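You operate a simulated robot arm through the tools that you are given. There is no shell and no other tool.

You run a simulated robot arm. Do the job below in one go: nothing can be reset, and whatever is moved stays where it is left.

## Task
Brush the crumbs off the chair seat and put the blue cushion back.
Fine: lay the cushion on the side table while you brush; the green brush goes back where it lay. Set down upright: green brush. What is to be rubbed or washed off counts as gone when no trace of it is left.

The check looks at the end state, three seconds after you hand in, the way a careful person would. Anything else that was tipped, shoved, dropped, spilled or broken makes it a failure.

## Robot
A 6-joint arm with a fingered hand, fixed in place. Base frame: the origin is on the floor under the middle of its stand, x ahead of it, y to its left, z up. Readings come in cm, rad, newtons and seconds.
It reaches about 134.6 cm from its shoulder. Its first joint turns from -2.601 to 2.601 rad. Payload 3.5 kg.
Tool frame: the origin (TCP) lies between the finger pads and is the grasp point; the fingertips stand 2.6 cm ahead of it; z points along the fingers, y is the line along which they close. The gripper opens to 13.2 cm; its body begins 7.3 cm behind the TCP. The gripper is a hand of 4 fingers: y runs from the thumb to the fingers, the wrist lies at [0, 0, -23.4] in the tool frame, and closing takes about 1.5 s.
Orientation is told as [roll, pitch, yaw] about the base's x, y, z axes, in that order, counted from this pose: with the fingers straight down and closing along the base's y, the tool's x points along the base's -x, its y along +y and its z along -z.

## Interface
- The arm moves only by the tool arm_command. Its argument "moves" is a list of rows, each a list of 2 entries, a list of its own where there are three numbers: the shift along the tool's x, y, z in mm, then the turn, a rotation vector about the tool's x, y, z in rad. In form: [[[dx, dy, dz], [rx, ry, rz]], ...]. A call has 1 to 20 rows; each row shifts and turns the commanded pose from where the row before left it, along the tool's axes as they then stand. "fingers" is the opening, from 0 (shut) to 1 (fully open), set as the call begins (left out, the last holds). Each row takes 0.2 s and may step no farther than 5 cm and 0.15 rad from the row before; otherwise, or with a gripper value out of range, the whole call is refused. A pose out of reach is approached as far as the arm can. The call stops where the force on the tool passes 70 N (or 10 N more than at its start, if that is more) or the arm is blocked; 0.2 s more then pass. Each finger travels about 10.8 cm/s and halts on what it meets, pressing with about 28 N; the grip force reading is that of the motor and also rises with nothing between the fingers. The clock runs only during rows and for 0.2 s after the last one: add rows that do not move to give the fingers time. It gives the time, the measured TCP pose, the force on the tool (base axes), the opening and the grip force at its end, in the units of the frame above (readings bear some noise), with the torque about the TCP (base axes, N m) and any sound that the robot's microphone picked up.
- Cameras (640 x 400 px; columns grow to the right, rows downward): "scene" is fixed at [4.95, 50.13, 126.9]; the picture's right is [0.30, -0.95, 0.00], its down [-0.81, -0.26, -0.53] and it looks along [0.50, 0.16, -0.85] (base axes); focal length 335 px, centre (320, 200). "wrist" rides on the gripper at [6.8, 0.2, -9.7] in the tool frame; the picture's right is [-0.03, 1.00, 0.00], its down [-0.82, -0.02, -0.58] and it looks along [-0.58, -0.01, 0.82] (tool axes); focal length 270 px, centre (320, 200). There is no depth. A picture from a camera that has moved, and an enlarged one, comes with that camera's place and axes in the base frame and with its lens.
- grab_frame(camera): a new picture of that camera. The clock stands still meanwhile.
- lift_body(by): slides the trunk up (or, below 0, down) by that many cm; the arm rides with it, the base frame stays. It gives what a move gives, with no picture.
- move_fingers(finger1, finger2, finger3, thumb_bend): sets how far each is bent, from 0 (flat) to 100 (curled in); at 30 the hand is open as for a grip, at 70 the pads meet at the TCP. One left out holds its place. A second passes; each finger stops where it meets its share of the squeeze, and holds until it gets a number again. A gripper value or a shape takes the hand back. It gives what a move gives, with no picture; readings hold the bend of each and the force on the fingers (four entries, about 0 where the hand has none), thumb and palm.
- grasp_type(shape): the hand has 4 fingers and takes this shape, open, in about a second: jaw (thumb against the fingers, like two jaws); tri (thumb and two fingers); tip (a fingertip pinch); poke (one finger out to press); point (the index stretched); flat (the hand flat); cup (the hand cupped); fist (a fist). The gripper value then closes the fingers along that shape, each until it touches; the sizes above hold for jaw. It gives what a move gives, with no picture.
- inspect(camera, box): a new picture of the part [left, top, right, bottom] of that camera's present view, enlarged. The clock stands still meanwhile.
- hand_in(): hands the job in; it is judged then, once.

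Places have to be worked out from the pictures, the camera data and where the tool is seen. Open the gripper and draw the arm clear of the work before you hand the job in, unless the task says otherwise.

The tools are called after "Request:" as name(argument=value, ...) on one line, values as JSON. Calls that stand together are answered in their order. arm_command: Moves the arm, as the interface text tells. Its arguments: {"type":"object","properties":{"moves":{"type":"array"},"fingers":{"type":"number"}},"required":["moves"]} The other tools are called the same way: lift_body (by) moves the trunk up or down; grasp_type (shape) gives the hand a shape; move_fingers (finger1, finger2, finger3, thumb_bend) moves the fingers one by one; grab_frame (camera) takes a picture; inspect (camera, box) takes an enlarged picture of a part of a camera's view; hand_in () hands the job in.

At the start:

```text
time: 0.0
ee_pos: [49.01, 49.9, 88.05]
orientation: [-0.001, -0.001, 0.0]
force: [-0.2, -0.3, -0.5]
wrist_torque: [0.0, 0.03, -0.01]
gripper_width: 13.2
grip_force: 0.1
shape: jaw
bend: [30.0, 30.0, 30.0, 30.0]
finger forces: [0.0, 0.0, 0.0, 0.1, 0.0, 0.0]
trunk travel left (down, up): [-77.9, 19.1]
```

scene: 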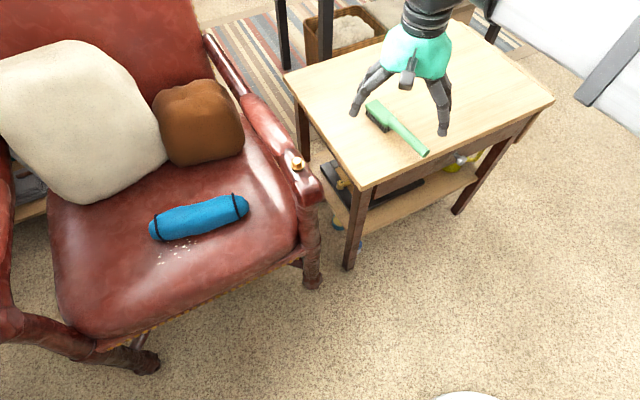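
wrist: 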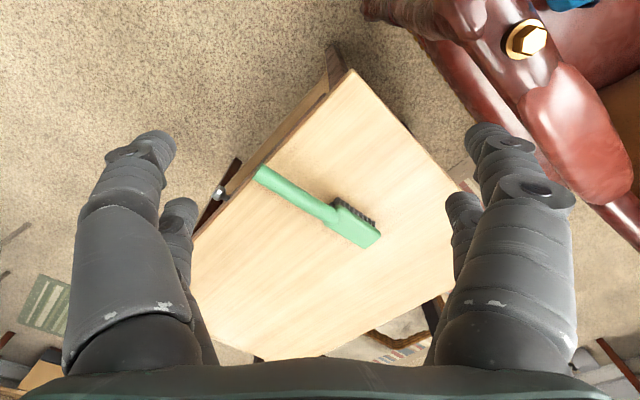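

I start by looking closer at the cushion with the crumbs and at the brush on the side table, before moving anything.

Request:
inspect(camera="scene", box=[100, 150, 340, 300])

Request:
inspect(camera="scene", box=[280, 20, 560, 195])

Request:
inspect(camera="wrist", box=[180, 120, 460, 295])

```text
2.67 times, centred on (220, 225) of scene
camera zoom: at [4.95, 50.13, 126.9], right [0.3, -0.95, 0.0], down [-0.81, -0.26, -0.53], along [0.5, 0.16, -0.85], focal length 892 px, centre (587, 133)
```

zoom: 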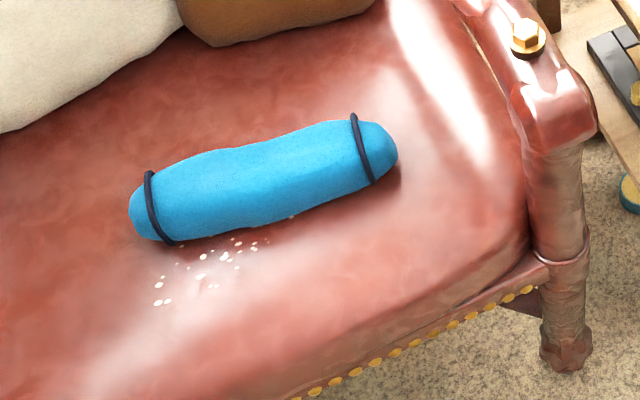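

```text
2.29 times, centred on (420, 108) of scene
camera zoom: at [4.95, 50.13, 126.9], right [0.3, -0.95, 0.0], down [-0.81, -0.26, -0.53], along [0.5, 0.16, -0.85], focal length 765 px, centre (91, 411)
```

zoom: 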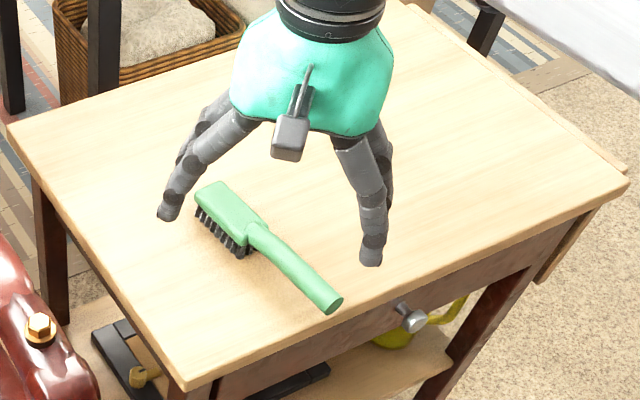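

```text
2.29 times, centred on (320, 208) of wrist
camera zoom: at [42.16, 50.1, 97.83], right [0.03, 1.0, 0.0], down [0.82, -0.02, 0.58], along [0.58, -0.01, -0.82], focal length 618 px, centre (320, 183)
```

zoom: 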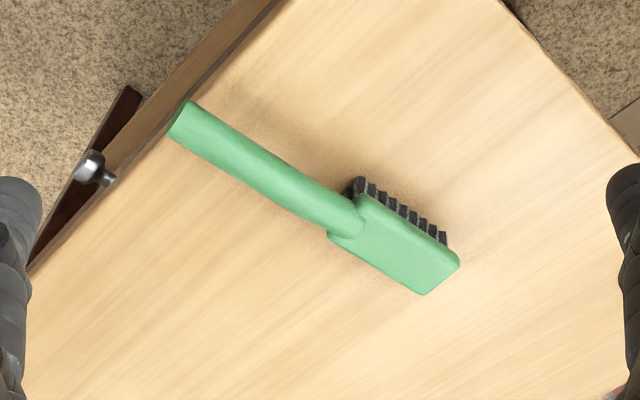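

The table top works out at about z = 63, with the brush lying from about (59, 42) to (71.5, 59), bristles down. I now move the hand over the chair, keeping high, to see the seat, cushion and crumbs with the wrist camera.

Request:
arm_command(moves=[[[30, 35, -5], [0, 0, 0]], [[30, 35, -5], [0, 0, 0]], [[30, 35, -5], [0, 0, 0]], [[30, 35, -5], [0, 0, 0]], [[30, 35, -5], [0, 0, 0]], [[30, 35, -5], [0, 0, 0]], [[30, 35, -5], [0, 0, 0]], [[30, 35, -5], [0, 0, 0]], [[30, 35, -5], [0, 0, 0]], [[30, 35, -5], [0, 0, 0]], [[0, 0, 0], [0, 0, 0]]])

Request:
grab_frame(camera="wrist")

Request:
grab_frame(camera="scene")

```text
time: 2.4
ee_pos: [18.96, 85.09, 88.09]
orientation: [-0.001, 0.0, 0.0]
force: [0.0, -0.5, 0.3]
wrist_torque: [-0.02, 0.02, 0.01]
gripper_width: 13.19
grip_force: 0.0
shape: jaw
bend: [30.0, 30.0, 30.0, 30.0]
finger forces: [0.1, 0.0, 0.1, 0.0, 0.0, 0.0]
out of reach, approached as far as the arm can: row 1, 2, 3, 4, 5, 6, 7, 8, 9, 10
trunk travel left (down, up): [-77.9, 19.1]
```

```text
taken
camera wrist: at [12.15, 85.24, 97.82], right [0.03, 1.0, 0.0], down [0.82, -0.02, 0.58], along [0.58, -0.01, -0.82], focal length 270 px, centre (320, 200)
```

wrist: 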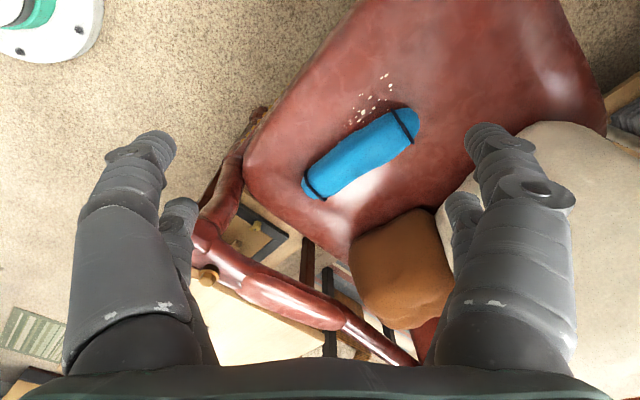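

```text
taken
```

scene: 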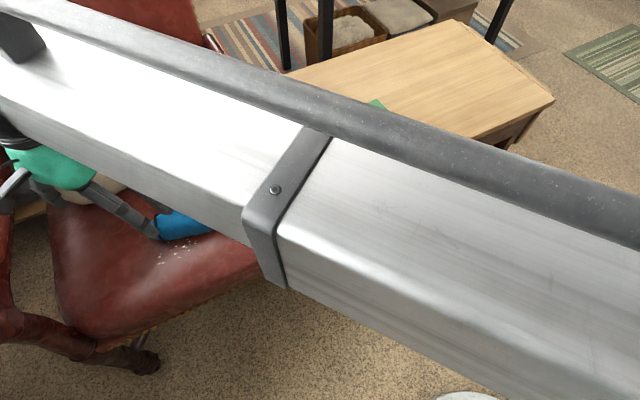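

The wrist camera sees the seat, cushion and crumbs clearly. I enlarge that part to triangulate heights against the first scene picture.

Request:
inspect(camera="wrist", box=[260, 50, 460, 220])

Request:
inspect(camera="wrist", box=[180, 0, 640, 290])

```text
2.35 times, centred on (360, 135) of wrist
camera zoom: at [12.15, 85.24, 97.82], right [0.03, 1.0, 0.0], down [0.82, -0.02, 0.58], along [0.58, -0.01, -0.82], focal length 636 px, centre (226, 353)
```

zoom: 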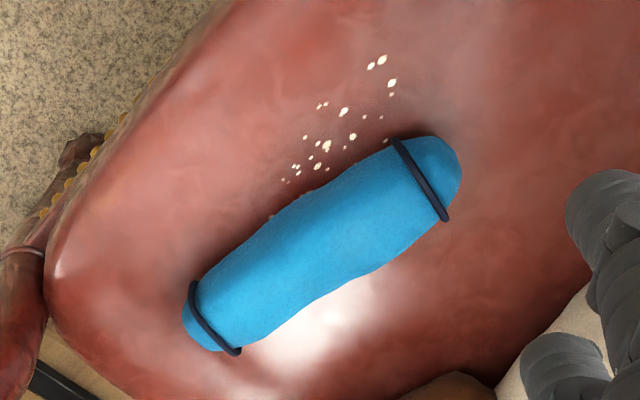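

```text
1.38 times, centred on (410, 145) of wrist
camera zoom: at [12.15, 85.24, 97.82], right [0.03, 1.0, 0.0], down [0.82, -0.02, 0.58], along [0.58, -0.01, -0.82], focal length 373 px, centre (196, 276)
```

zoom: 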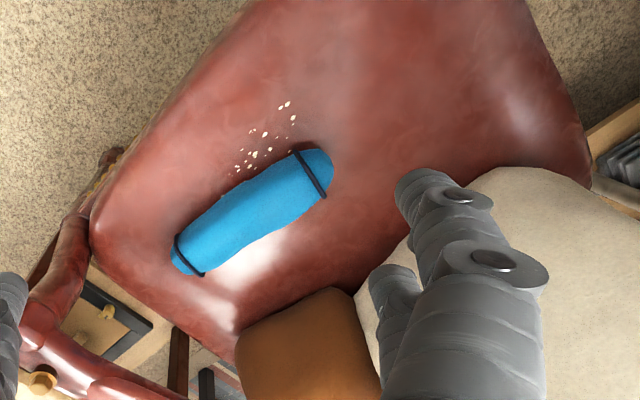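

Crumbs lie around x 21–33, y 88–97 at seat height z ≈ 50.7; the cushion is centred near (33.9, 91.0), its axis along (0.59, -0.81), about 6 cm thick. I move above it and yaw by -0.94 rad so that the fingers close across it.

Request:
arm_command(moves=[[[-37, 15, 0], [0, 0, 0]], [[-37, 15, 0], [0, 0, 0]], [[-37, 15, 0], [0, 0, 0]], [[-37, 14, 0], [0, 0, 0]], [[0, 0, 0], [0, 0, 0.134]], [[0, 0, 0], [0, 0, 0.134]], [[0, 0, 0], [0, 0, 0.134]], [[0, 0, 0], [0, 0, 0.134]], [[0, 0, 0], [0, 0, 0.134]], [[0, 0, 0], [0, 0, 0.134]], [[0, 0, 0], [0, 0, 0.134]], [[0, 0, 0], [0, 0, 0]]])

Request:
grab_frame(camera="wrist")

Request:
grab_frame(camera="scene")

```text
time: 5.0
ee_pos: [33.94, 90.84, 88.16]
orientation: [0.0, 0.001, -0.94]
force: [0.1, 0.2, -1.0]
wrist_torque: [0.03, -0.01, 0.01]
gripper_width: 13.16
grip_force: 0.1
shape: jaw
bend: [30.0, 30.0, 30.0, 30.0]
finger forces: [0.1, 0.0, 0.0, 0.1, 0.1, 0.0]
trunk travel left (down, up): [-77.9, 19.1]
```

```text
taken
camera wrist: at [29.91, 96.44, 97.83], right [0.82, 0.57, 0.0], down [0.46, -0.67, 0.58], along [0.33, -0.48, -0.82], focal length 270 px, centre (320, 200)
```

wrist: 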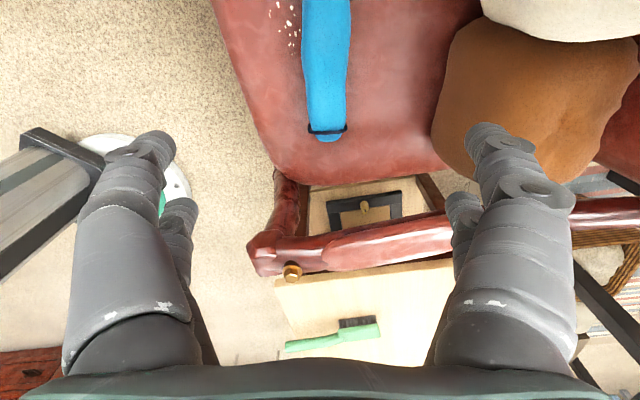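

```text
taken
```

scene: 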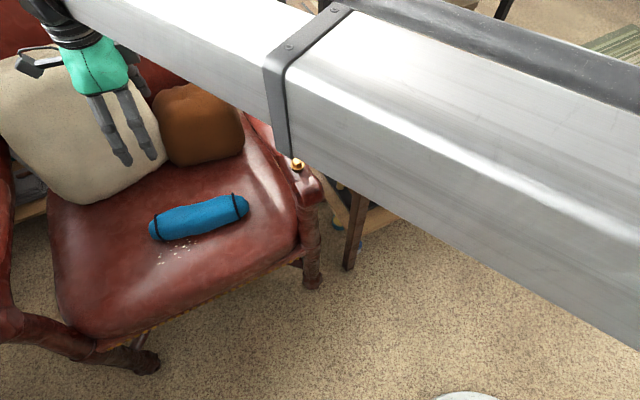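

The hand stands above the cushion with the fingers astride its axis. I go down to about z = 64 and look again.

Request:
arm_command(moves=[[[0, 0, 48], [0, 0, 0]], [[0, 0, 48], [0, 0, 0]], [[0, 0, 48], [0, 0, 0]], [[0, 0, 48], [0, 0, 0]], [[0, 0, 48], [0, 0, 0]], [[0, 0, 0], [0, 0, 0]]])

Request:
grab_frame(camera="wrist")

Request:
grab_frame(camera="scene")

```text
time: 6.4
ee_pos: [33.98, 90.75, 88.07]
orientation: [0.002, 0.0, -0.938]
force: [-0.4, -0.4, -0.1]
wrist_torque: [0.01, -0.02, 0.02]
gripper_width: 13.2
grip_force: 0.1
shape: jaw
bend: [30.0, 30.0, 30.0, 30.0]
finger forces: [0.1, 0.0, 0.0, 0.1, 0.1, 0.0]
out of reach, approached as far as the arm can: row 1, 2, 3, 4, 5
trunk travel left (down, up): [-77.9, 19.1]
```

```text
taken
camera wrist: at [29.9, 96.43, 97.83], right [0.82, 0.57, 0.0], down [0.47, -0.67, 0.58], along [0.33, -0.47, -0.82], focal length 270 px, centre (320, 200)
```

wrist: 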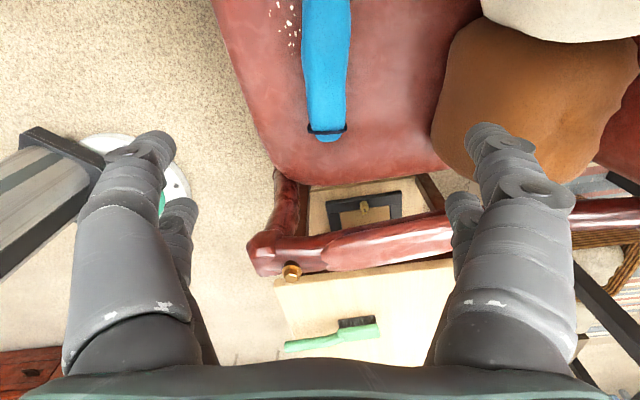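

```text
taken
```

scene: 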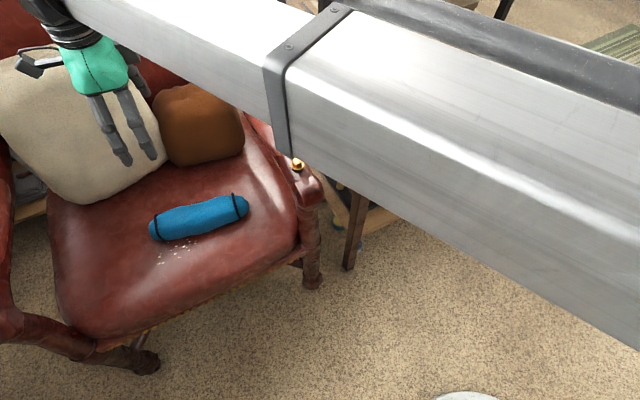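

The z of the hand did not change: the arm works in a plane and height comes from the trunk. I lower the trunk by 24 cm so the fingertips stay a few cm above the cushion, then look.

Request:
lift_body(by=-24)

Request:
grab_frame(camera="wrist")

Request:
grab_frame(camera="scene")

```text
time: 8.9
ee_pos: [34.0, 90.73, 63.99]
orientation: [0.0, 0.001, -0.94]
force: [0.5, 0.5, -0.1]
wrist_torque: [0.02, -0.02, 0.01]
gripper_width: 13.21
grip_force: 0.1
shape: jaw
bend: [30.0, 30.0, 30.0, 30.0]
finger forces: [0.0, 0.0, 0.1, 0.1, 0.0, 0.0]
trunk travel left (down, up): [-53.9, 43.1]
```

```text
taken
camera wrist: at [29.9, 96.43, 73.84], right [0.82, 0.57, 0.0], down [0.47, -0.67, 0.58], along [0.33, -0.47, -0.82], focal length 270 px, centre (320, 200)
```

wrist: 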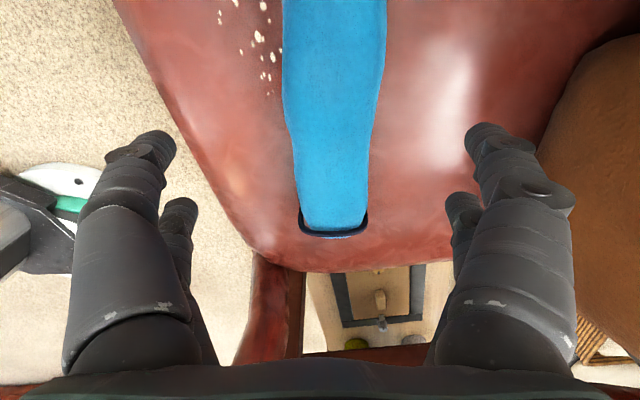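

```text
taken
```

scene: 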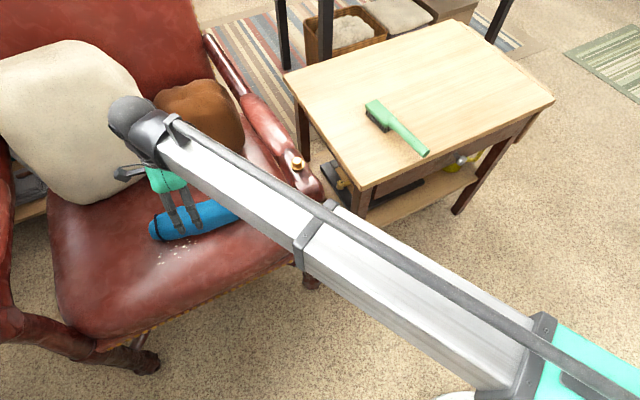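

The cushion's axis sits about 1.1 cm to the +y side of the tool and its middle slightly toward -x. I centre the hand on it, then lower the trunk in steps.

Request:
arm_command(moves=[[[-6, 11, 0], [0, 0, 0]], [[0, 0, 0], [0, 0, 0]]])

Request:
lift_body(by=-6.5)

Request:
grab_frame(camera="wrist")

Request:
inspect(camera="scene", box=[90, 130, 310, 280])

```text
time: 9.5
ee_pos: [35.28, 90.99, 64.15]
orientation: [0.0, 0.0, -0.939]
force: [0.6, -0.6, -0.7]
wrist_torque: [-0.01, 0.01, -0.02]
gripper_width: 13.21
grip_force: 0.1
shape: jaw
bend: [30.0, 30.0, 30.0, 30.0]
finger forces: [0.1, 0.0, 0.0, 0.0, 0.0, 0.0]
trunk travel left (down, up): [-53.9, 43.1]
```

```text
time: 10.5
ee_pos: [35.2, 91.03, 57.6]
orientation: [0.001, -0.001, -0.939]
force: [0.1, 0.2, 0.6]
wrist_torque: [0.02, 0.02, 0.01]
gripper_width: 13.18
grip_force: 0.1
shape: jaw
bend: [30.0, 30.0, 30.0, 30.0]
finger forces: [0.0, 0.0, 0.0, 0.0, 0.1, 0.0]
trunk travel left (down, up): [-47.4, 49.6]
```

```text
taken
camera wrist: at [31.17, 96.61, 67.33], right [0.82, 0.57, 0.0], down [0.47, -0.67, 0.58], along [0.33, -0.47, -0.82], focal length 270 px, centre (320, 200)
```

wrist: 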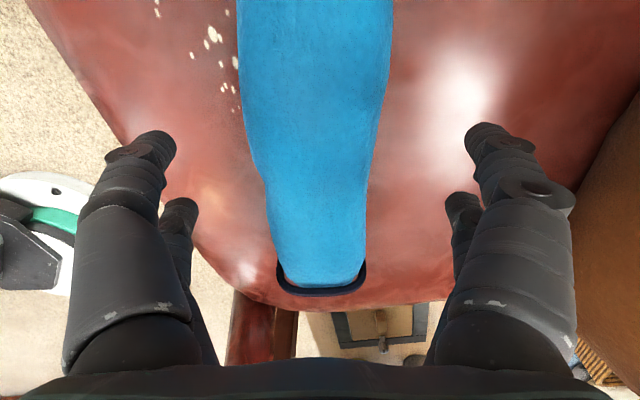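

```text
2.67 times, centred on (200, 205) of scene
camera zoom: at [4.95, 50.13, 126.9], right [0.3, -0.95, 0.0], down [-0.81, -0.26, -0.53], along [0.5, 0.16, -0.85], focal length 892 px, centre (640, 187)
```

zoom: 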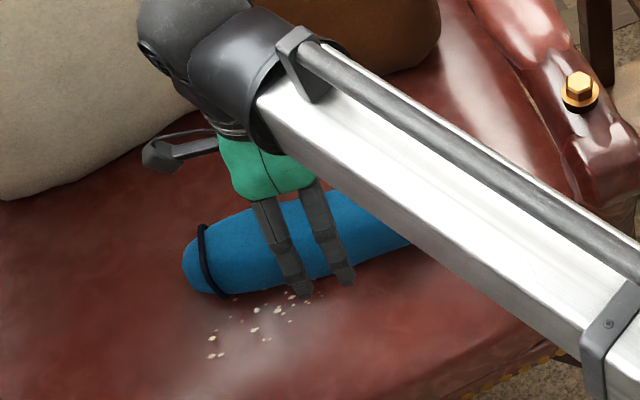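

The cushion is centred between the fingers with nothing touching. I lower 3.3 cm more to bring the pads to its mid-height.

Request:
lift_body(by=-3.3)

Request:
grab_frame(camera="wrist")

Request:
inspect(camera="scene", box=[110, 150, 290, 270])

```text
time: 11.3
ee_pos: [35.11, 90.94, 54.27]
orientation: [-0.001, 0.001, -0.937]
force: [0.0, -0.5, -0.3]
wrist_torque: [0.0, -0.01, 0.0]
gripper_width: 13.21
grip_force: 0.1
shape: jaw
bend: [30.0, 30.0, 30.0, 30.0]
finger forces: [0.1, 0.0, 0.1, 0.1, 0.0, 0.0]
trunk travel left (down, up): [-44.1, 52.9]
```

```text
taken
camera wrist: at [31.17, 96.61, 64.03], right [0.82, 0.57, 0.0], down [0.47, -0.67, 0.58], along [0.33, -0.47, -0.82], focal length 270 px, centre (320, 200)
```

wrist: 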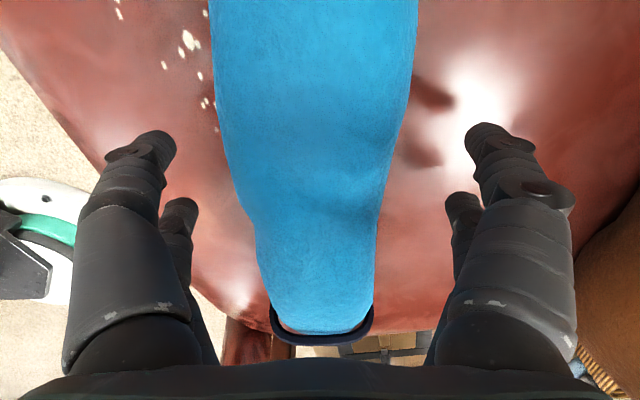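

```text
3.33 times, centred on (200, 210) of scene
camera zoom: at [4.95, 50.13, 126.9], right [0.3, -0.95, 0.0], down [-0.81, -0.26, -0.53], along [0.5, 0.16, -0.85], focal length 1116 px, centre (720, 167)
```

zoom: 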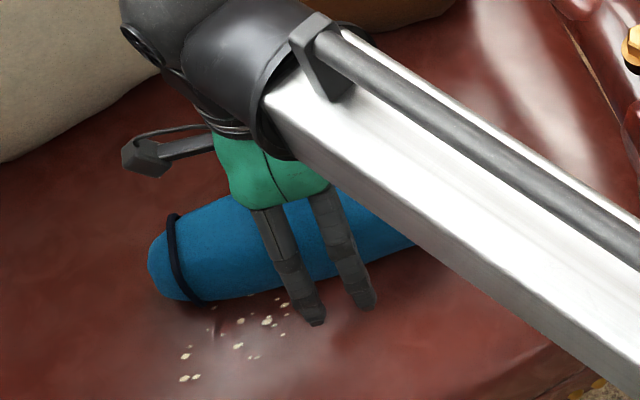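

The pads are at the cushion's mid-height and symmetric about it. I close the fingers with several still rows to give time.

Request:
arm_command(moves=[[[0, 0, 0], [0, 0, 0]], [[0, 0, 0], [0, 0, 0]], [[0, 0, 0], [0, 0, 0]], [[0, 0, 0], [0, 0, 0]], [[0, 0, 0], [0, 0, 0]], [[0, 0, 0], [0, 0, 0]], [[0, 0, 0], [0, 0, 0]], [[0, 0, 0], [0, 0, 0]]], fingers=0)

Request:
grab_frame(camera="wrist")

```text
time: 13.1
ee_pos: [35.23, 90.91, 54.38]
orientation: [0.0, 0.0, -0.939]
force: [0.6, 0.5, -0.2]
wrist_torque: [0.01, -0.04, -0.01]
gripper_width: 6.2
grip_force: 28.2
shape: jaw
bend: [73.0, 73.0, 73.0, 70.0]
finger forces: [25.8, 25.3, 26.1, 0.0, 25.3, 0.0]
trunk travel left (down, up): [-44.1, 52.9]
```

```text
taken
camera wrist: at [31.18, 96.62, 64.02], right [0.82, 0.57, 0.0], down [0.47, -0.67, 0.58], along [0.33, -0.47, -0.82], focal length 270 px, centre (320, 200)
```

wrist: 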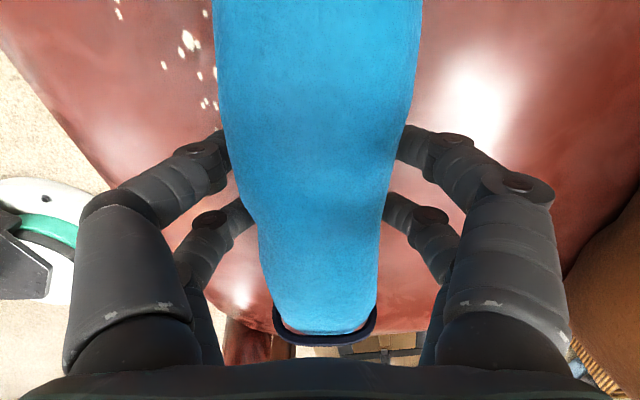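

Firm grip at 6.2 cm width, 25 N on the fingers. I lift the trunk by 30 cm, straight up, and check.

Request:
lift_body(by=4)

Request:
lift_body(by=28)

Request:
grab_frame(camera="wrist")

Request:
grab_frame(camera="scene")

```text
time: 13.9
ee_pos: [35.18, 90.94, 58.34]
orientation: [0.0, 0.001, -0.939]
force: [0.4, -0.3, -1.5]
wrist_torque: [0.0, -0.01, 0.01]
gripper_width: 6.22
grip_force: 28.3
shape: jaw
bend: [73.0, 73.0, 73.0, 70.0]
finger forces: [26.0, 25.3, 25.9, 0.0, 25.4, 0.1]
trunk travel left (down, up): [-48.1, 48.9]
```

```text
time: 16.8
ee_pos: [35.1, 91.01, 86.12]
orientation: [0.0, 0.0, -0.939]
force: [-0.2, 0.0, -1.5]
wrist_torque: [0.0, 0.02, 0.0]
gripper_width: 6.19
grip_force: 27.8
shape: jaw
bend: [73.0, 73.0, 73.0, 70.0]
finger forces: [25.9, 25.3, 26.0, 0.0, 25.4, 0.0]
trunk travel left (down, up): [-76.1, 20.9]
```

```text
taken
camera wrist: at [31.18, 96.63, 96.01], right [0.82, 0.57, 0.0], down [0.47, -0.67, 0.58], along [0.33, -0.47, -0.82], focal length 270 px, centre (320, 200)
```

wrist: 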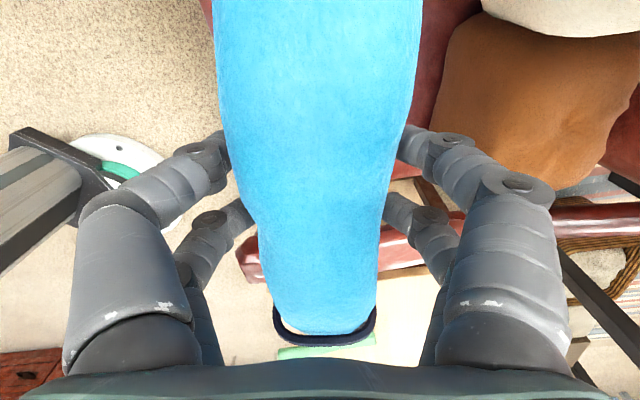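

```text
taken
```

scene: 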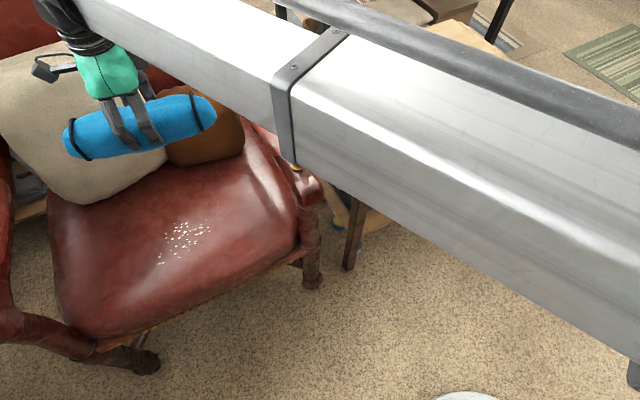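

The cushion is held and the crumbs under it are exposed. I enlarge the crumb area to fix its extent.

Request:
inspect(camera="scene", box=[130, 195, 250, 275])

```text
5.00 times, centred on (190, 235) of scene
camera zoom: at [4.95, 50.13, 126.9], right [0.3, -0.95, 0.0], down [-0.81, -0.26, -0.53], along [0.5, 0.16, -0.85], focal length 1673 px, centre (970, 25)
```

zoom: 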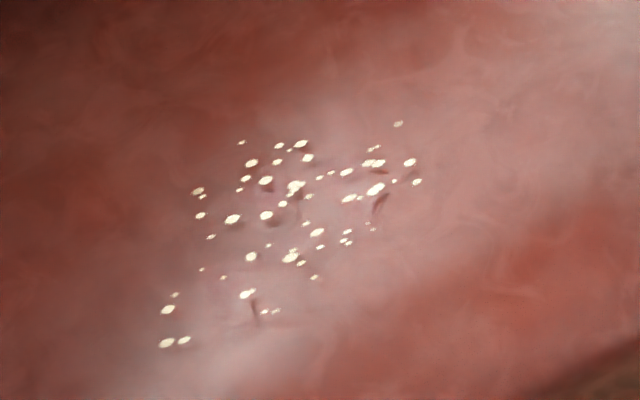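

The crumbs span x 21–35, y 88–98.5. I now carry the cushion over the chair arm to the free far-right half of the side table, about (92, 42), keeping the same yaw.

Request:
arm_command(moves=[[[-45.7, 10.6, 0], [0, 0, 0]], [[-45.7, 10.6, 0], [0, 0, 0]], [[-45.7, 10.6, 0], [0, 0, 0]], [[-45.7, 10.6, 0], [0, 0, 0]], [[-45.7, 10.6, 0], [0, 0, 0]], [[-45.7, 10.6, 0], [0, 0, 0]], [[-45.7, 10.6, 0], [0, 0, 0]], [[-45.7, 10.6, 0], [0, 0, 0]], [[-45.7, 10.6, 0], [0, 0, 0]], [[-45.7, 10.6, 0], [0, 0, 0]], [[-45.7, 10.6, 0], [0, 0, 0]], [[-45.7, 10.6, 0], [0, 0, 0]], [[-45.7, 10.6, 0], [0, 0, 0]], [[-45.7, 10.6, 0], [0, 0, 0]], [[-45.7, 10.6, 0], [0, 0, 0]], [[-45.7, 10.6, 0], [0, 0, 0]], [[0, 0, 0], [0, 0, 0]]])

Request:
grab_frame(camera="scene")

Request:
grab_frame(camera="wrist")

```text
time: 20.4
ee_pos: [92.07, 41.93, 86.13]
orientation: [0.0, 0.0, -0.938]
force: [-0.1, 0.0, -1.1]
wrist_torque: [0.02, 0.01, 0.0]
gripper_width: 6.17
grip_force: 28.2
shape: jaw
bend: [73.0, 74.0, 73.0, 70.0]
finger forces: [25.9, 25.3, 26.1, 0.0, 25.4, 0.0]
trunk travel left (down, up): [-76.1, 20.9]
```

```text
taken
```

scene: 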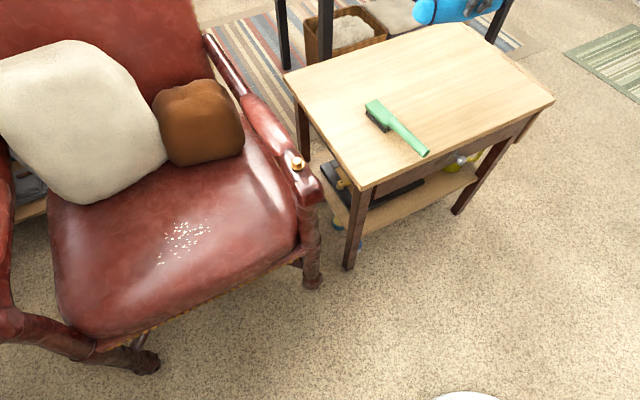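

```text
taken
camera wrist: at [88.13, 47.63, 96.01], right [0.82, 0.57, 0.0], down [0.47, -0.67, 0.58], along [0.33, -0.47, -0.82], focal length 270 px, centre (320, 200)
```

wrist: 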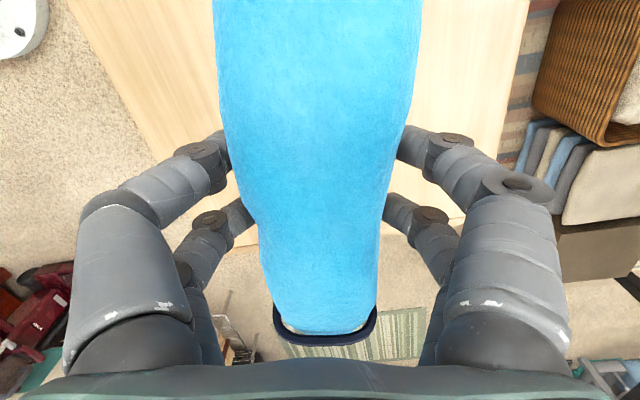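

The cushion hangs over the free part of the table, well inside its edges. I lower 17.5 cm, leaving about 2 cm of clearance, and look.

Request:
lift_body(by=-17.5)

Request:
inspect(camera="scene", box=[280, 0, 600, 200])

```text
time: 22.3
ee_pos: [92.02, 42.01, 68.73]
orientation: [0.0, 0.001, -0.938]
force: [-0.2, 0.5, -0.2]
wrist_torque: [-0.02, 0.0, 0.01]
gripper_width: 6.18
grip_force: 27.8
shape: jaw
bend: [73.0, 74.0, 73.0, 70.0]
finger forces: [25.9, 25.4, 26.0, 0.0, 25.3, 0.1]
trunk travel left (down, up): [-58.6, 38.4]
```

```text
2.00 times, centred on (440, 100) of scene
camera zoom: at [4.95, 50.13, 126.9], right [0.3, -0.95, 0.0], down [-0.81, -0.26, -0.53], along [0.5, 0.16, -0.85], focal length 669 px, centre (80, 400)
```

zoom: 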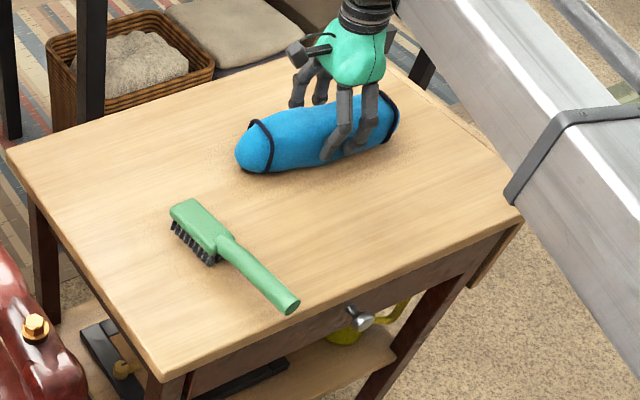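

About 2 cm to go. I lower in small steps watching the vertical force for contact.

Request:
lift_body(by=-1.2)

Request:
lift_body(by=-0.5)

Request:
inspect(camera="scene", box=[380, 10, 500, 100])

```text
time: 22.9
ee_pos: [91.83, 41.88, 68.27]
orientation: [0.006, -0.001, -0.938]
force: [6.0, 0.9, 64.6]
wrist_torque: [0.11, -0.36, -0.03]
gripper_width: 6.12
grip_force: 27.9
shape: jaw
bend: [74.0, 75.0, 75.0, 72.0]
finger forces: [28.1, 36.2, 27.2, 0.0, 26.8, 0.0]
trunk travel left (down, up): [-57.4, 39.6]
```

```text
time: 23.5
ee_pos: [91.95, 41.85, 67.34]
orientation: [0.001, 0.001, -0.94]
force: [4.2, 1.0, 36.9]
wrist_torque: [0.0, 0.13, 0.04]
gripper_width: 6.02
grip_force: 27.9
shape: jaw
bend: [75.0, 75.0, 76.0, 72.0]
finger forces: [26.2, 26.1, 24.2, 0.0, 26.1, 0.0]
trunk travel left (down, up): [-56.9, 40.1]
```

```text
4.44 times, centred on (440, 55) of scene
camera zoom: at [4.95, 50.13, 126.9], right [0.3, -0.95, 0.0], down [-0.81, -0.26, -0.53], along [0.5, 0.16, -0.85], focal length 1487 px, centre (-213, 844)
```

zoom: 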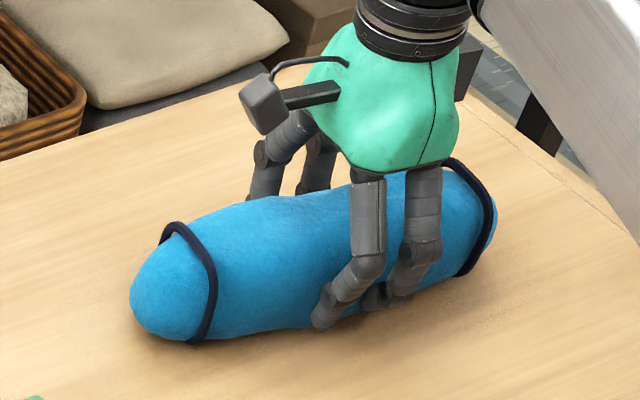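

Contact came about 1 cm sooner than expected (table top nearer z ≈ 64.6), pressing with about 37 N. I ease up a little to relieve the force before opening.

Request:
lift_body(by=0.3)

```text
time: 24.0
ee_pos: [91.91, 41.88, 67.44]
orientation: [-0.001, -0.001, -0.94]
force: [-0.3, -1.6, 14.7]
wrist_torque: [-0.09, 0.17, 0.09]
gripper_width: 5.99
grip_force: 28.3
shape: jaw
bend: [75.0, 75.0, 75.0, 72.0]
finger forces: [26.1, 26.3, 26.2, 0.1, 27.7, 0.0]
trunk travel left (down, up): [-57.2, 39.8]
```

Only a light load remains (about 15 N). I open the fingers now.

Request:
arm_command(moves=[[[0, 0, 0], [0, 0, 0]], [[0, 0, 0], [0, 0, 0]], [[0, 0, 0], [0, 0, 0]], [[0, 0, 0], [0, 0, 0]], [[0, 0, 0], [0, 0, 0]], [[0, 0, 0], [0, 0, 0]], [[0, 0, 0], [0, 0, 0]]], fingers=1)

Request:
grab_frame(camera="wrist")

Request:
inspect(camera="scene", box=[280, 0, 600, 200])

```text
time: 25.6
ee_pos: [92.07, 42.01, 67.47]
orientation: [0.0, -0.001, -0.938]
force: [-0.5, 0.0, -0.2]
wrist_torque: [0.0, 0.01, -0.02]
gripper_width: 13.2
grip_force: 0.2
shape: jaw
bend: [30.0, 30.0, 30.0, 30.0]
finger forces: [0.0, 0.0, 0.1, 0.0, 0.1, 0.1]
trunk travel left (down, up): [-57.2, 39.8]
```

```text
taken
camera wrist: at [88.07, 47.68, 77.13], right [0.82, 0.57, 0.0], down [0.47, -0.67, 0.58], along [0.33, -0.47, -0.82], focal length 270 px, centre (320, 200)
```

wrist: 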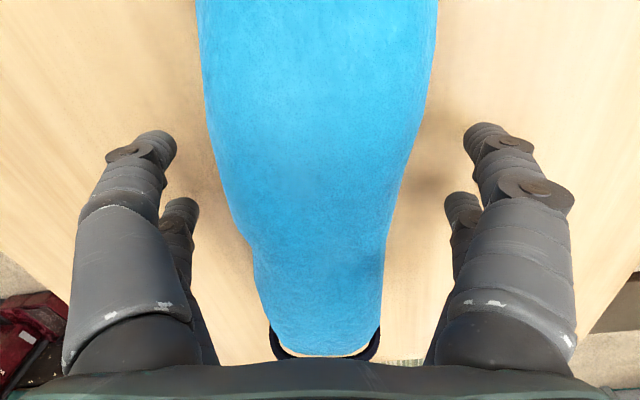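

```text
2.00 times, centred on (440, 100) of scene
camera zoom: at [4.95, 50.13, 126.9], right [0.3, -0.95, 0.0], down [-0.81, -0.26, -0.53], along [0.5, 0.16, -0.85], focal length 669 px, centre (80, 400)
```

zoom: 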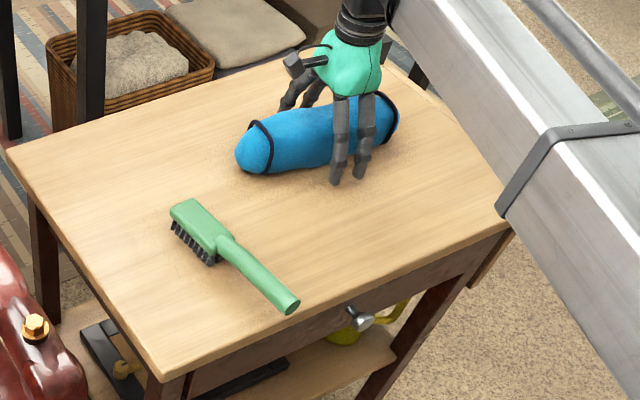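

The cushion lies still on the table. I raise the trunk, move to above the brush handle and turn the hand to yaw +0.94 so the fingers close across the handle.

Request:
lift_body(by=20)

Request:
arm_command(moves=[[[37, -30.7, 0], [0, 0, 0]], [[37, -30.7, 0], [0, 0, 0]], [[37, -30.7, 0], [0, 0, 0]], [[37, -30.7, 0], [0, 0, 0]], [[37, -30.7, 0], [0, 0, 0]], [[37, -30.7, 0], [0, 0, 0]], [[0, 0, 0], [0, 0, -0.1445]], [[0, 0, 0], [0, 0, -0.1445]], [[0, 0, 0], [0, 0, -0.1445]], [[0, 0, 0], [0, 0, -0.1445]], [[0, 0, 0], [0, 0, -0.1445]], [[0, 0, 0], [0, 0, -0.1445]], [[0, 0, 0], [0, 0, -0.1445]], [[0, 0, 0], [0, 0, -0.1445]], [[0, 0, 0], [0, 0, -0.1445]], [[0, 0, 0], [0, 0, -0.1445]], [[0, 0, 0], [0, 0, -0.1445]], [[0, 0, 0], [0, 0, -0.1445]], [[0, 0, 0], [0, 0, -0.1445]], [[0, 0, 0], [0, 0, 0]]])

Request:
grab_frame(camera="wrist")

Request:
grab_frame(camera="scene")

```text
time: 27.8
ee_pos: [91.99, 41.95, 87.32]
orientation: [0.0, 0.001, -0.938]
force: [-0.2, 0.0, -0.3]
wrist_torque: [-0.06, 0.02, -0.01]
gripper_width: 13.17
grip_force: 0.1
shape: jaw
bend: [30.0, 30.0, 30.0, 30.0]
finger forces: [0.1, 0.0, 0.0, 0.0, 0.0, 0.0]
trunk travel left (down, up): [-77.2, 19.8]
```

```text
time: 32.0
ee_pos: [64.01, 49.1, 87.31]
orientation: [0.0, 0.0, 0.942]
force: [-0.9, -0.1, -0.1]
wrist_torque: [-0.07, 0.03, 0.02]
gripper_width: 13.19
grip_force: 0.0
shape: jaw
bend: [30.0, 30.0, 30.0, 30.0]
finger forces: [0.1, 0.2, 0.0, 0.0, 0.0, 0.0]
trunk travel left (down, up): [-77.2, 19.8]
```

```text
taken
camera wrist: at [59.83, 43.64, 97.14], right [-0.79, 0.61, 0.0], down [0.5, 0.65, 0.58], along [0.35, 0.46, -0.82], focal length 270 px, centre (320, 200)
```

wrist: 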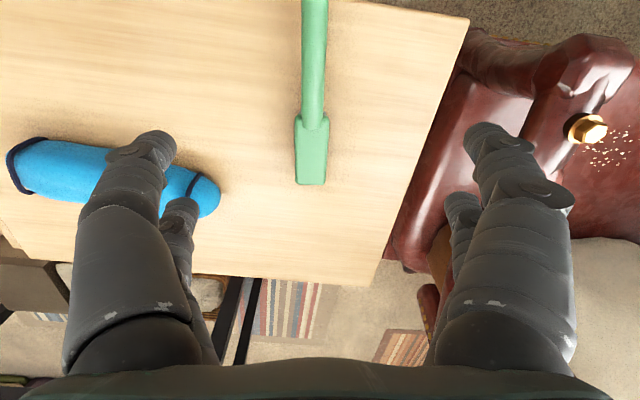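

```text
taken
```

scene: 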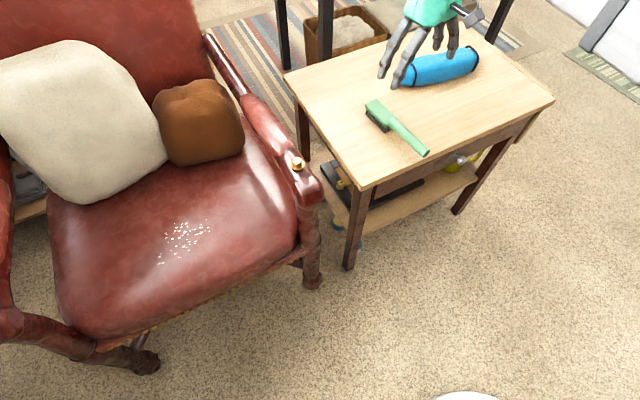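

The brush axis runs at about 50° (yaw 0.873 needed), its handle–head junction near (66.4, 51.3). I trim yaw and position to straddle the handle about 4 cm behind the head, then lower to z ≈ 74 to look closer.

Request:
arm_command(moves=[[[0, 0, 0], [0, 0, 0.069]], [[5.4, -4.5, 0], [0, 0, 0]], [[0, 0, 0], [0, 0, 0]]])

Request:
lift_body(by=-13)

Request:
grab_frame(camera="wrist")

Request:
inspect(camera="scene", box=[320, 40, 480, 170])

```text
time: 32.8
ee_pos: [64.08, 48.33, 87.41]
orientation: [-0.001, 0.001, 0.872]
force: [0.8, -0.4, 0.2]
wrist_torque: [-0.01, -0.02, 0.0]
gripper_width: 13.19
grip_force: 0.0
shape: jaw
bend: [30.0, 30.0, 30.0, 30.0]
finger forces: [0.0, 0.0, 0.1, 0.0, 0.1, 0.0]
trunk travel left (down, up): [-77.2, 19.8]
```

```text
time: 34.3
ee_pos: [64.1, 48.24, 74.32]
orientation: [0.001, 0.0, 0.871]
force: [0.5, -0.6, 0.0]
wrist_torque: [-0.02, -0.03, 0.02]
gripper_width: 13.21
grip_force: 0.0
shape: jaw
bend: [30.0, 30.0, 30.0, 30.0]
finger forces: [0.1, 0.0, 0.0, 0.0, 0.1, 0.1]
trunk travel left (down, up): [-64.2, 32.8]
```

```text
taken
camera wrist: at [59.46, 43.23, 84.14], right [-0.75, 0.66, 0.0], down [0.54, 0.61, 0.58], along [0.38, 0.43, -0.82], focal length 270 px, centre (320, 200)
```

wrist: 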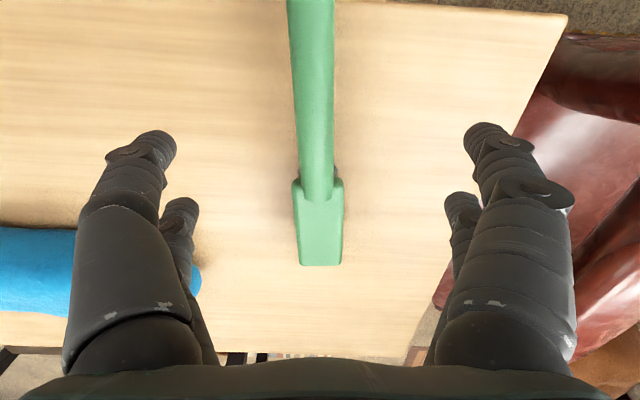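

```text
3.08 times, centred on (400, 105) of scene
camera zoom: at [4.95, 50.13, 126.9], right [0.3, -0.95, 0.0], down [-0.81, -0.26, -0.53], along [0.5, 0.16, -0.85], focal length 1030 px, centre (74, 492)
```

zoom: 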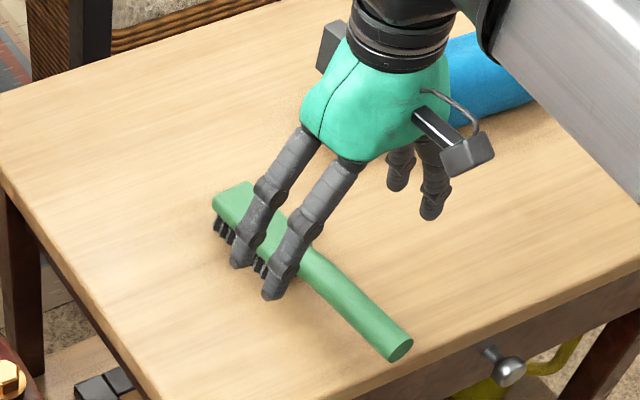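

The brush is centred between the fingers and parallel to the tool's x; its head top triangulates to z ≈ 66.9. I lower 6 cm and check the force and clearance.

Request:
lift_body(by=-6)

Request:
grab_frame(camera="wrist")

Request:
inspect(camera="scene", box=[340, 60, 450, 170])

```text
time: 35.3
ee_pos: [64.13, 48.42, 68.37]
orientation: [0.0, -0.001, 0.871]
force: [0.3, -0.3, -0.9]
wrist_torque: [0.01, 0.02, 0.02]
gripper_width: 13.19
grip_force: 0.0
shape: jaw
bend: [30.0, 30.0, 30.0, 30.0]
finger forces: [0.0, 0.0, 0.0, 0.1, 0.0, 0.0]
trunk travel left (down, up): [-58.2, 38.8]
```

```text
taken
camera wrist: at [59.46, 43.23, 78.14], right [-0.75, 0.66, 0.0], down [0.54, 0.61, 0.58], along [0.38, 0.43, -0.82], focal length 270 px, centre (320, 200)
```

wrist: 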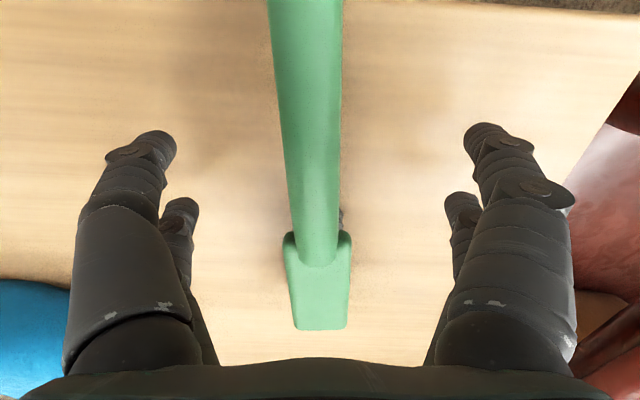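

```text
3.64 times, centred on (395, 115) of scene
camera zoom: at [4.95, 50.13, 126.9], right [0.3, -0.95, 0.0], down [-0.81, -0.26, -0.53], along [0.5, 0.16, -0.85], focal length 1217 px, centre (47, 509)
```

zoom: 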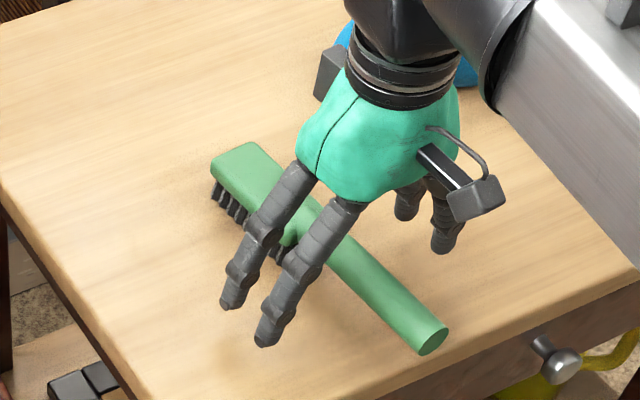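

No contact yet, handle centre judged at z ≈ 66.4. I lower 1.3 cm, checking that the fingertips don't touch the table.

Request:
lift_body(by=-1.3)

Request:
inspect(camera="scene", box=[340, 60, 450, 170])

```text
time: 36.0
ee_pos: [64.09, 48.25, 67.08]
orientation: [0.001, 0.001, 0.87]
force: [-1.2, -0.3, -0.3]
wrist_torque: [0.01, 0.0, 0.0]
gripper_width: 13.19
grip_force: 0.0
shape: jaw
bend: [30.0, 30.0, 30.0, 30.0]
finger forces: [0.1, 0.1, 0.1, 0.0, 0.0, 0.1]
trunk travel left (down, up): [-56.9, 40.1]
```

```text
3.64 times, centred on (395, 115) of scene
camera zoom: at [4.95, 50.13, 126.9], right [0.3, -0.95, 0.0], down [-0.81, -0.26, -0.53], along [0.5, 0.16, -0.85], focal length 1217 px, centre (47, 509)
```

zoom: 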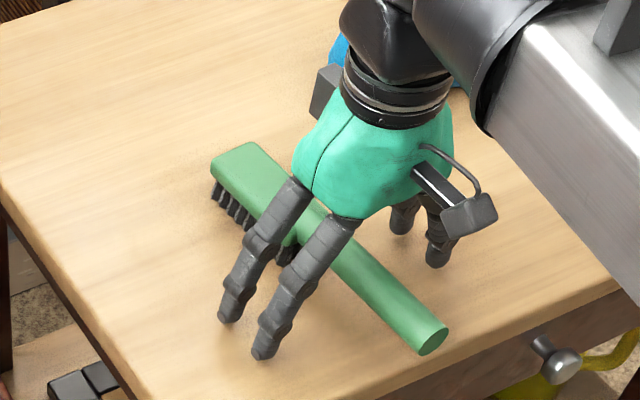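

Still free of the table. I close the fingers partway first to make sure the fingertips don't drag on the table.

Request:
arm_command(moves=[[[0, 0, 0], [0, 0, 0]], [[0, 0, 0], [0, 0, 0]], [[0, 0, 0], [0, 0, 0]], [[0, 0, 0], [0, 0, 0]]], fingers=0.4)

Request:
grab_frame(camera="wrist")

Request:
inspect(camera="scene", box=[340, 60, 450, 170])

```text
time: 37.0
ee_pos: [64.13, 48.32, 67.22]
orientation: [0.001, 0.0, 0.871]
force: [-0.5, 0.2, -0.5]
wrist_torque: [0.01, -0.01, 0.0]
gripper_width: 5.33
grip_force: 0.1
shape: jaw
bend: [73.0, 73.0, 73.0, 70.0]
finger forces: [0.0, 0.0, 0.0, 0.0, 0.1, 0.0]
trunk travel left (down, up): [-56.9, 40.1]
```

```text
taken
camera wrist: at [59.46, 43.23, 76.84], right [-0.75, 0.66, 0.0], down [0.54, 0.61, 0.58], along [0.38, 0.43, -0.82], focal length 270 px, centre (320, 200)
```

wrist: 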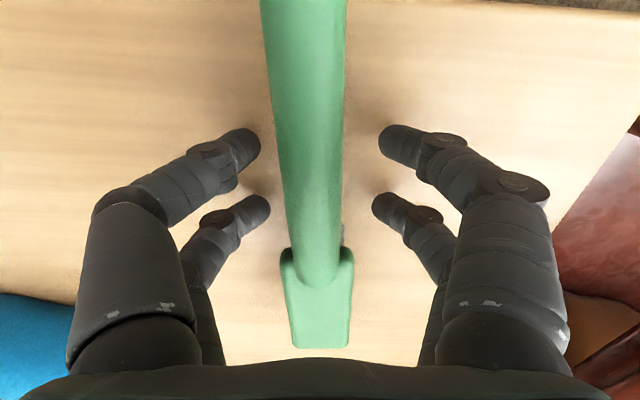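

```text
3.64 times, centred on (395, 115) of scene
camera zoom: at [4.95, 50.13, 126.9], right [0.3, -0.95, 0.0], down [-0.81, -0.26, -0.53], along [0.5, 0.16, -0.85], focal length 1217 px, centre (47, 509)
```

zoom: 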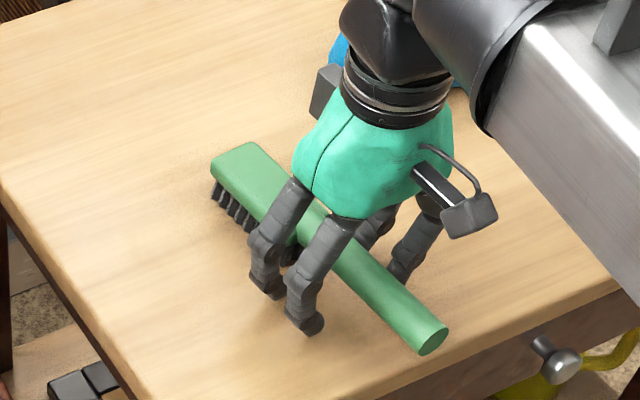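

Fingers are clear; the handle sits about 3 mm to the -y side. I shift that much, lower 0.3 cm, then close fully.

Request:
arm_command(moves=[[[0, -3, 0], [0, 0, 0]], [[0, 0, 0], [0, 0, 0]]])

Request:
lift_body(by=-0.3)

Request:
arm_command(moves=[[[0, 0, 0], [0, 0, 0]], [[0, 0, 0], [0, 0, 0]], [[0, 0, 0], [0, 0, 0]], [[0, 0, 0], [0, 0, 0]], [[0, 0, 0], [0, 0, 0]]], fingers=0)

Request:
grab_frame(camera="wrist")

Request:
inspect(camera="scene", box=[340, 60, 450, 170])

```text
time: 37.5
ee_pos: [64.19, 48.03, 67.14]
orientation: [-0.001, -0.001, 0.873]
force: [-0.8, -0.3, 0.0]
wrist_torque: [0.0, -0.01, 0.02]
gripper_width: 5.34
grip_force: 0.0
shape: jaw
bend: [73.0, 73.0, 73.0, 70.0]
finger forces: [0.1, 0.0, 0.0, 0.0, 0.0, 0.1]
trunk travel left (down, up): [-56.9, 40.1]
```

```text
time: 38.1
ee_pos: [64.38, 48.17, 66.75]
orientation: [0.0, 0.0, 0.87]
force: [0.1, -0.2, -0.7]
wrist_torque: [0.03, 0.02, 0.01]
gripper_width: 5.34
grip_force: 0.1
shape: jaw
bend: [73.0, 73.0, 73.0, 70.0]
finger forces: [0.0, 0.0, 0.0, 0.1, 0.0, 0.0]
trunk travel left (down, up): [-56.6, 40.4]
```

```text
time: 39.3
ee_pos: [64.37, 48.12, 66.67]
orientation: [-0.001, 0.001, 0.869]
force: [0.5, 0.1, 0.2]
wrist_torque: [-0.02, 0.0, 0.02]
gripper_width: 0.0
grip_force: 28.3
shape: jaw
bend: [68.0, 67.0, 67.0, 70.0]
finger forces: [0.1, 0.0, 0.1, 0.0, 0.3, 0.2]
trunk travel left (down, up): [-56.6, 40.4]
```

```text
taken
camera wrist: at [59.69, 43.04, 76.53], right [-0.75, 0.66, 0.0], down [0.54, 0.61, 0.58], along [0.38, 0.43, -0.82], focal length 270 px, centre (320, 200)
```

wrist: 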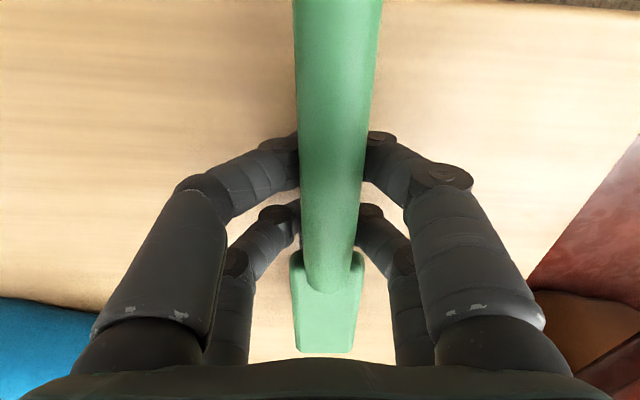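

```text
3.64 times, centred on (395, 115) of scene
camera zoom: at [4.95, 50.13, 126.9], right [0.3, -0.95, 0.0], down [-0.81, -0.26, -0.53], along [0.5, 0.16, -0.85], focal length 1217 px, centre (47, 509)
```

zoom: 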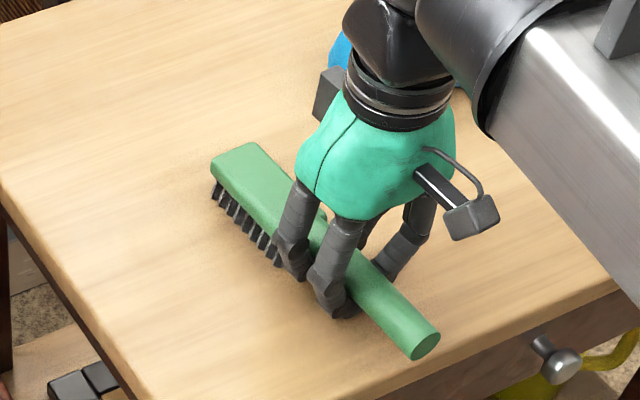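

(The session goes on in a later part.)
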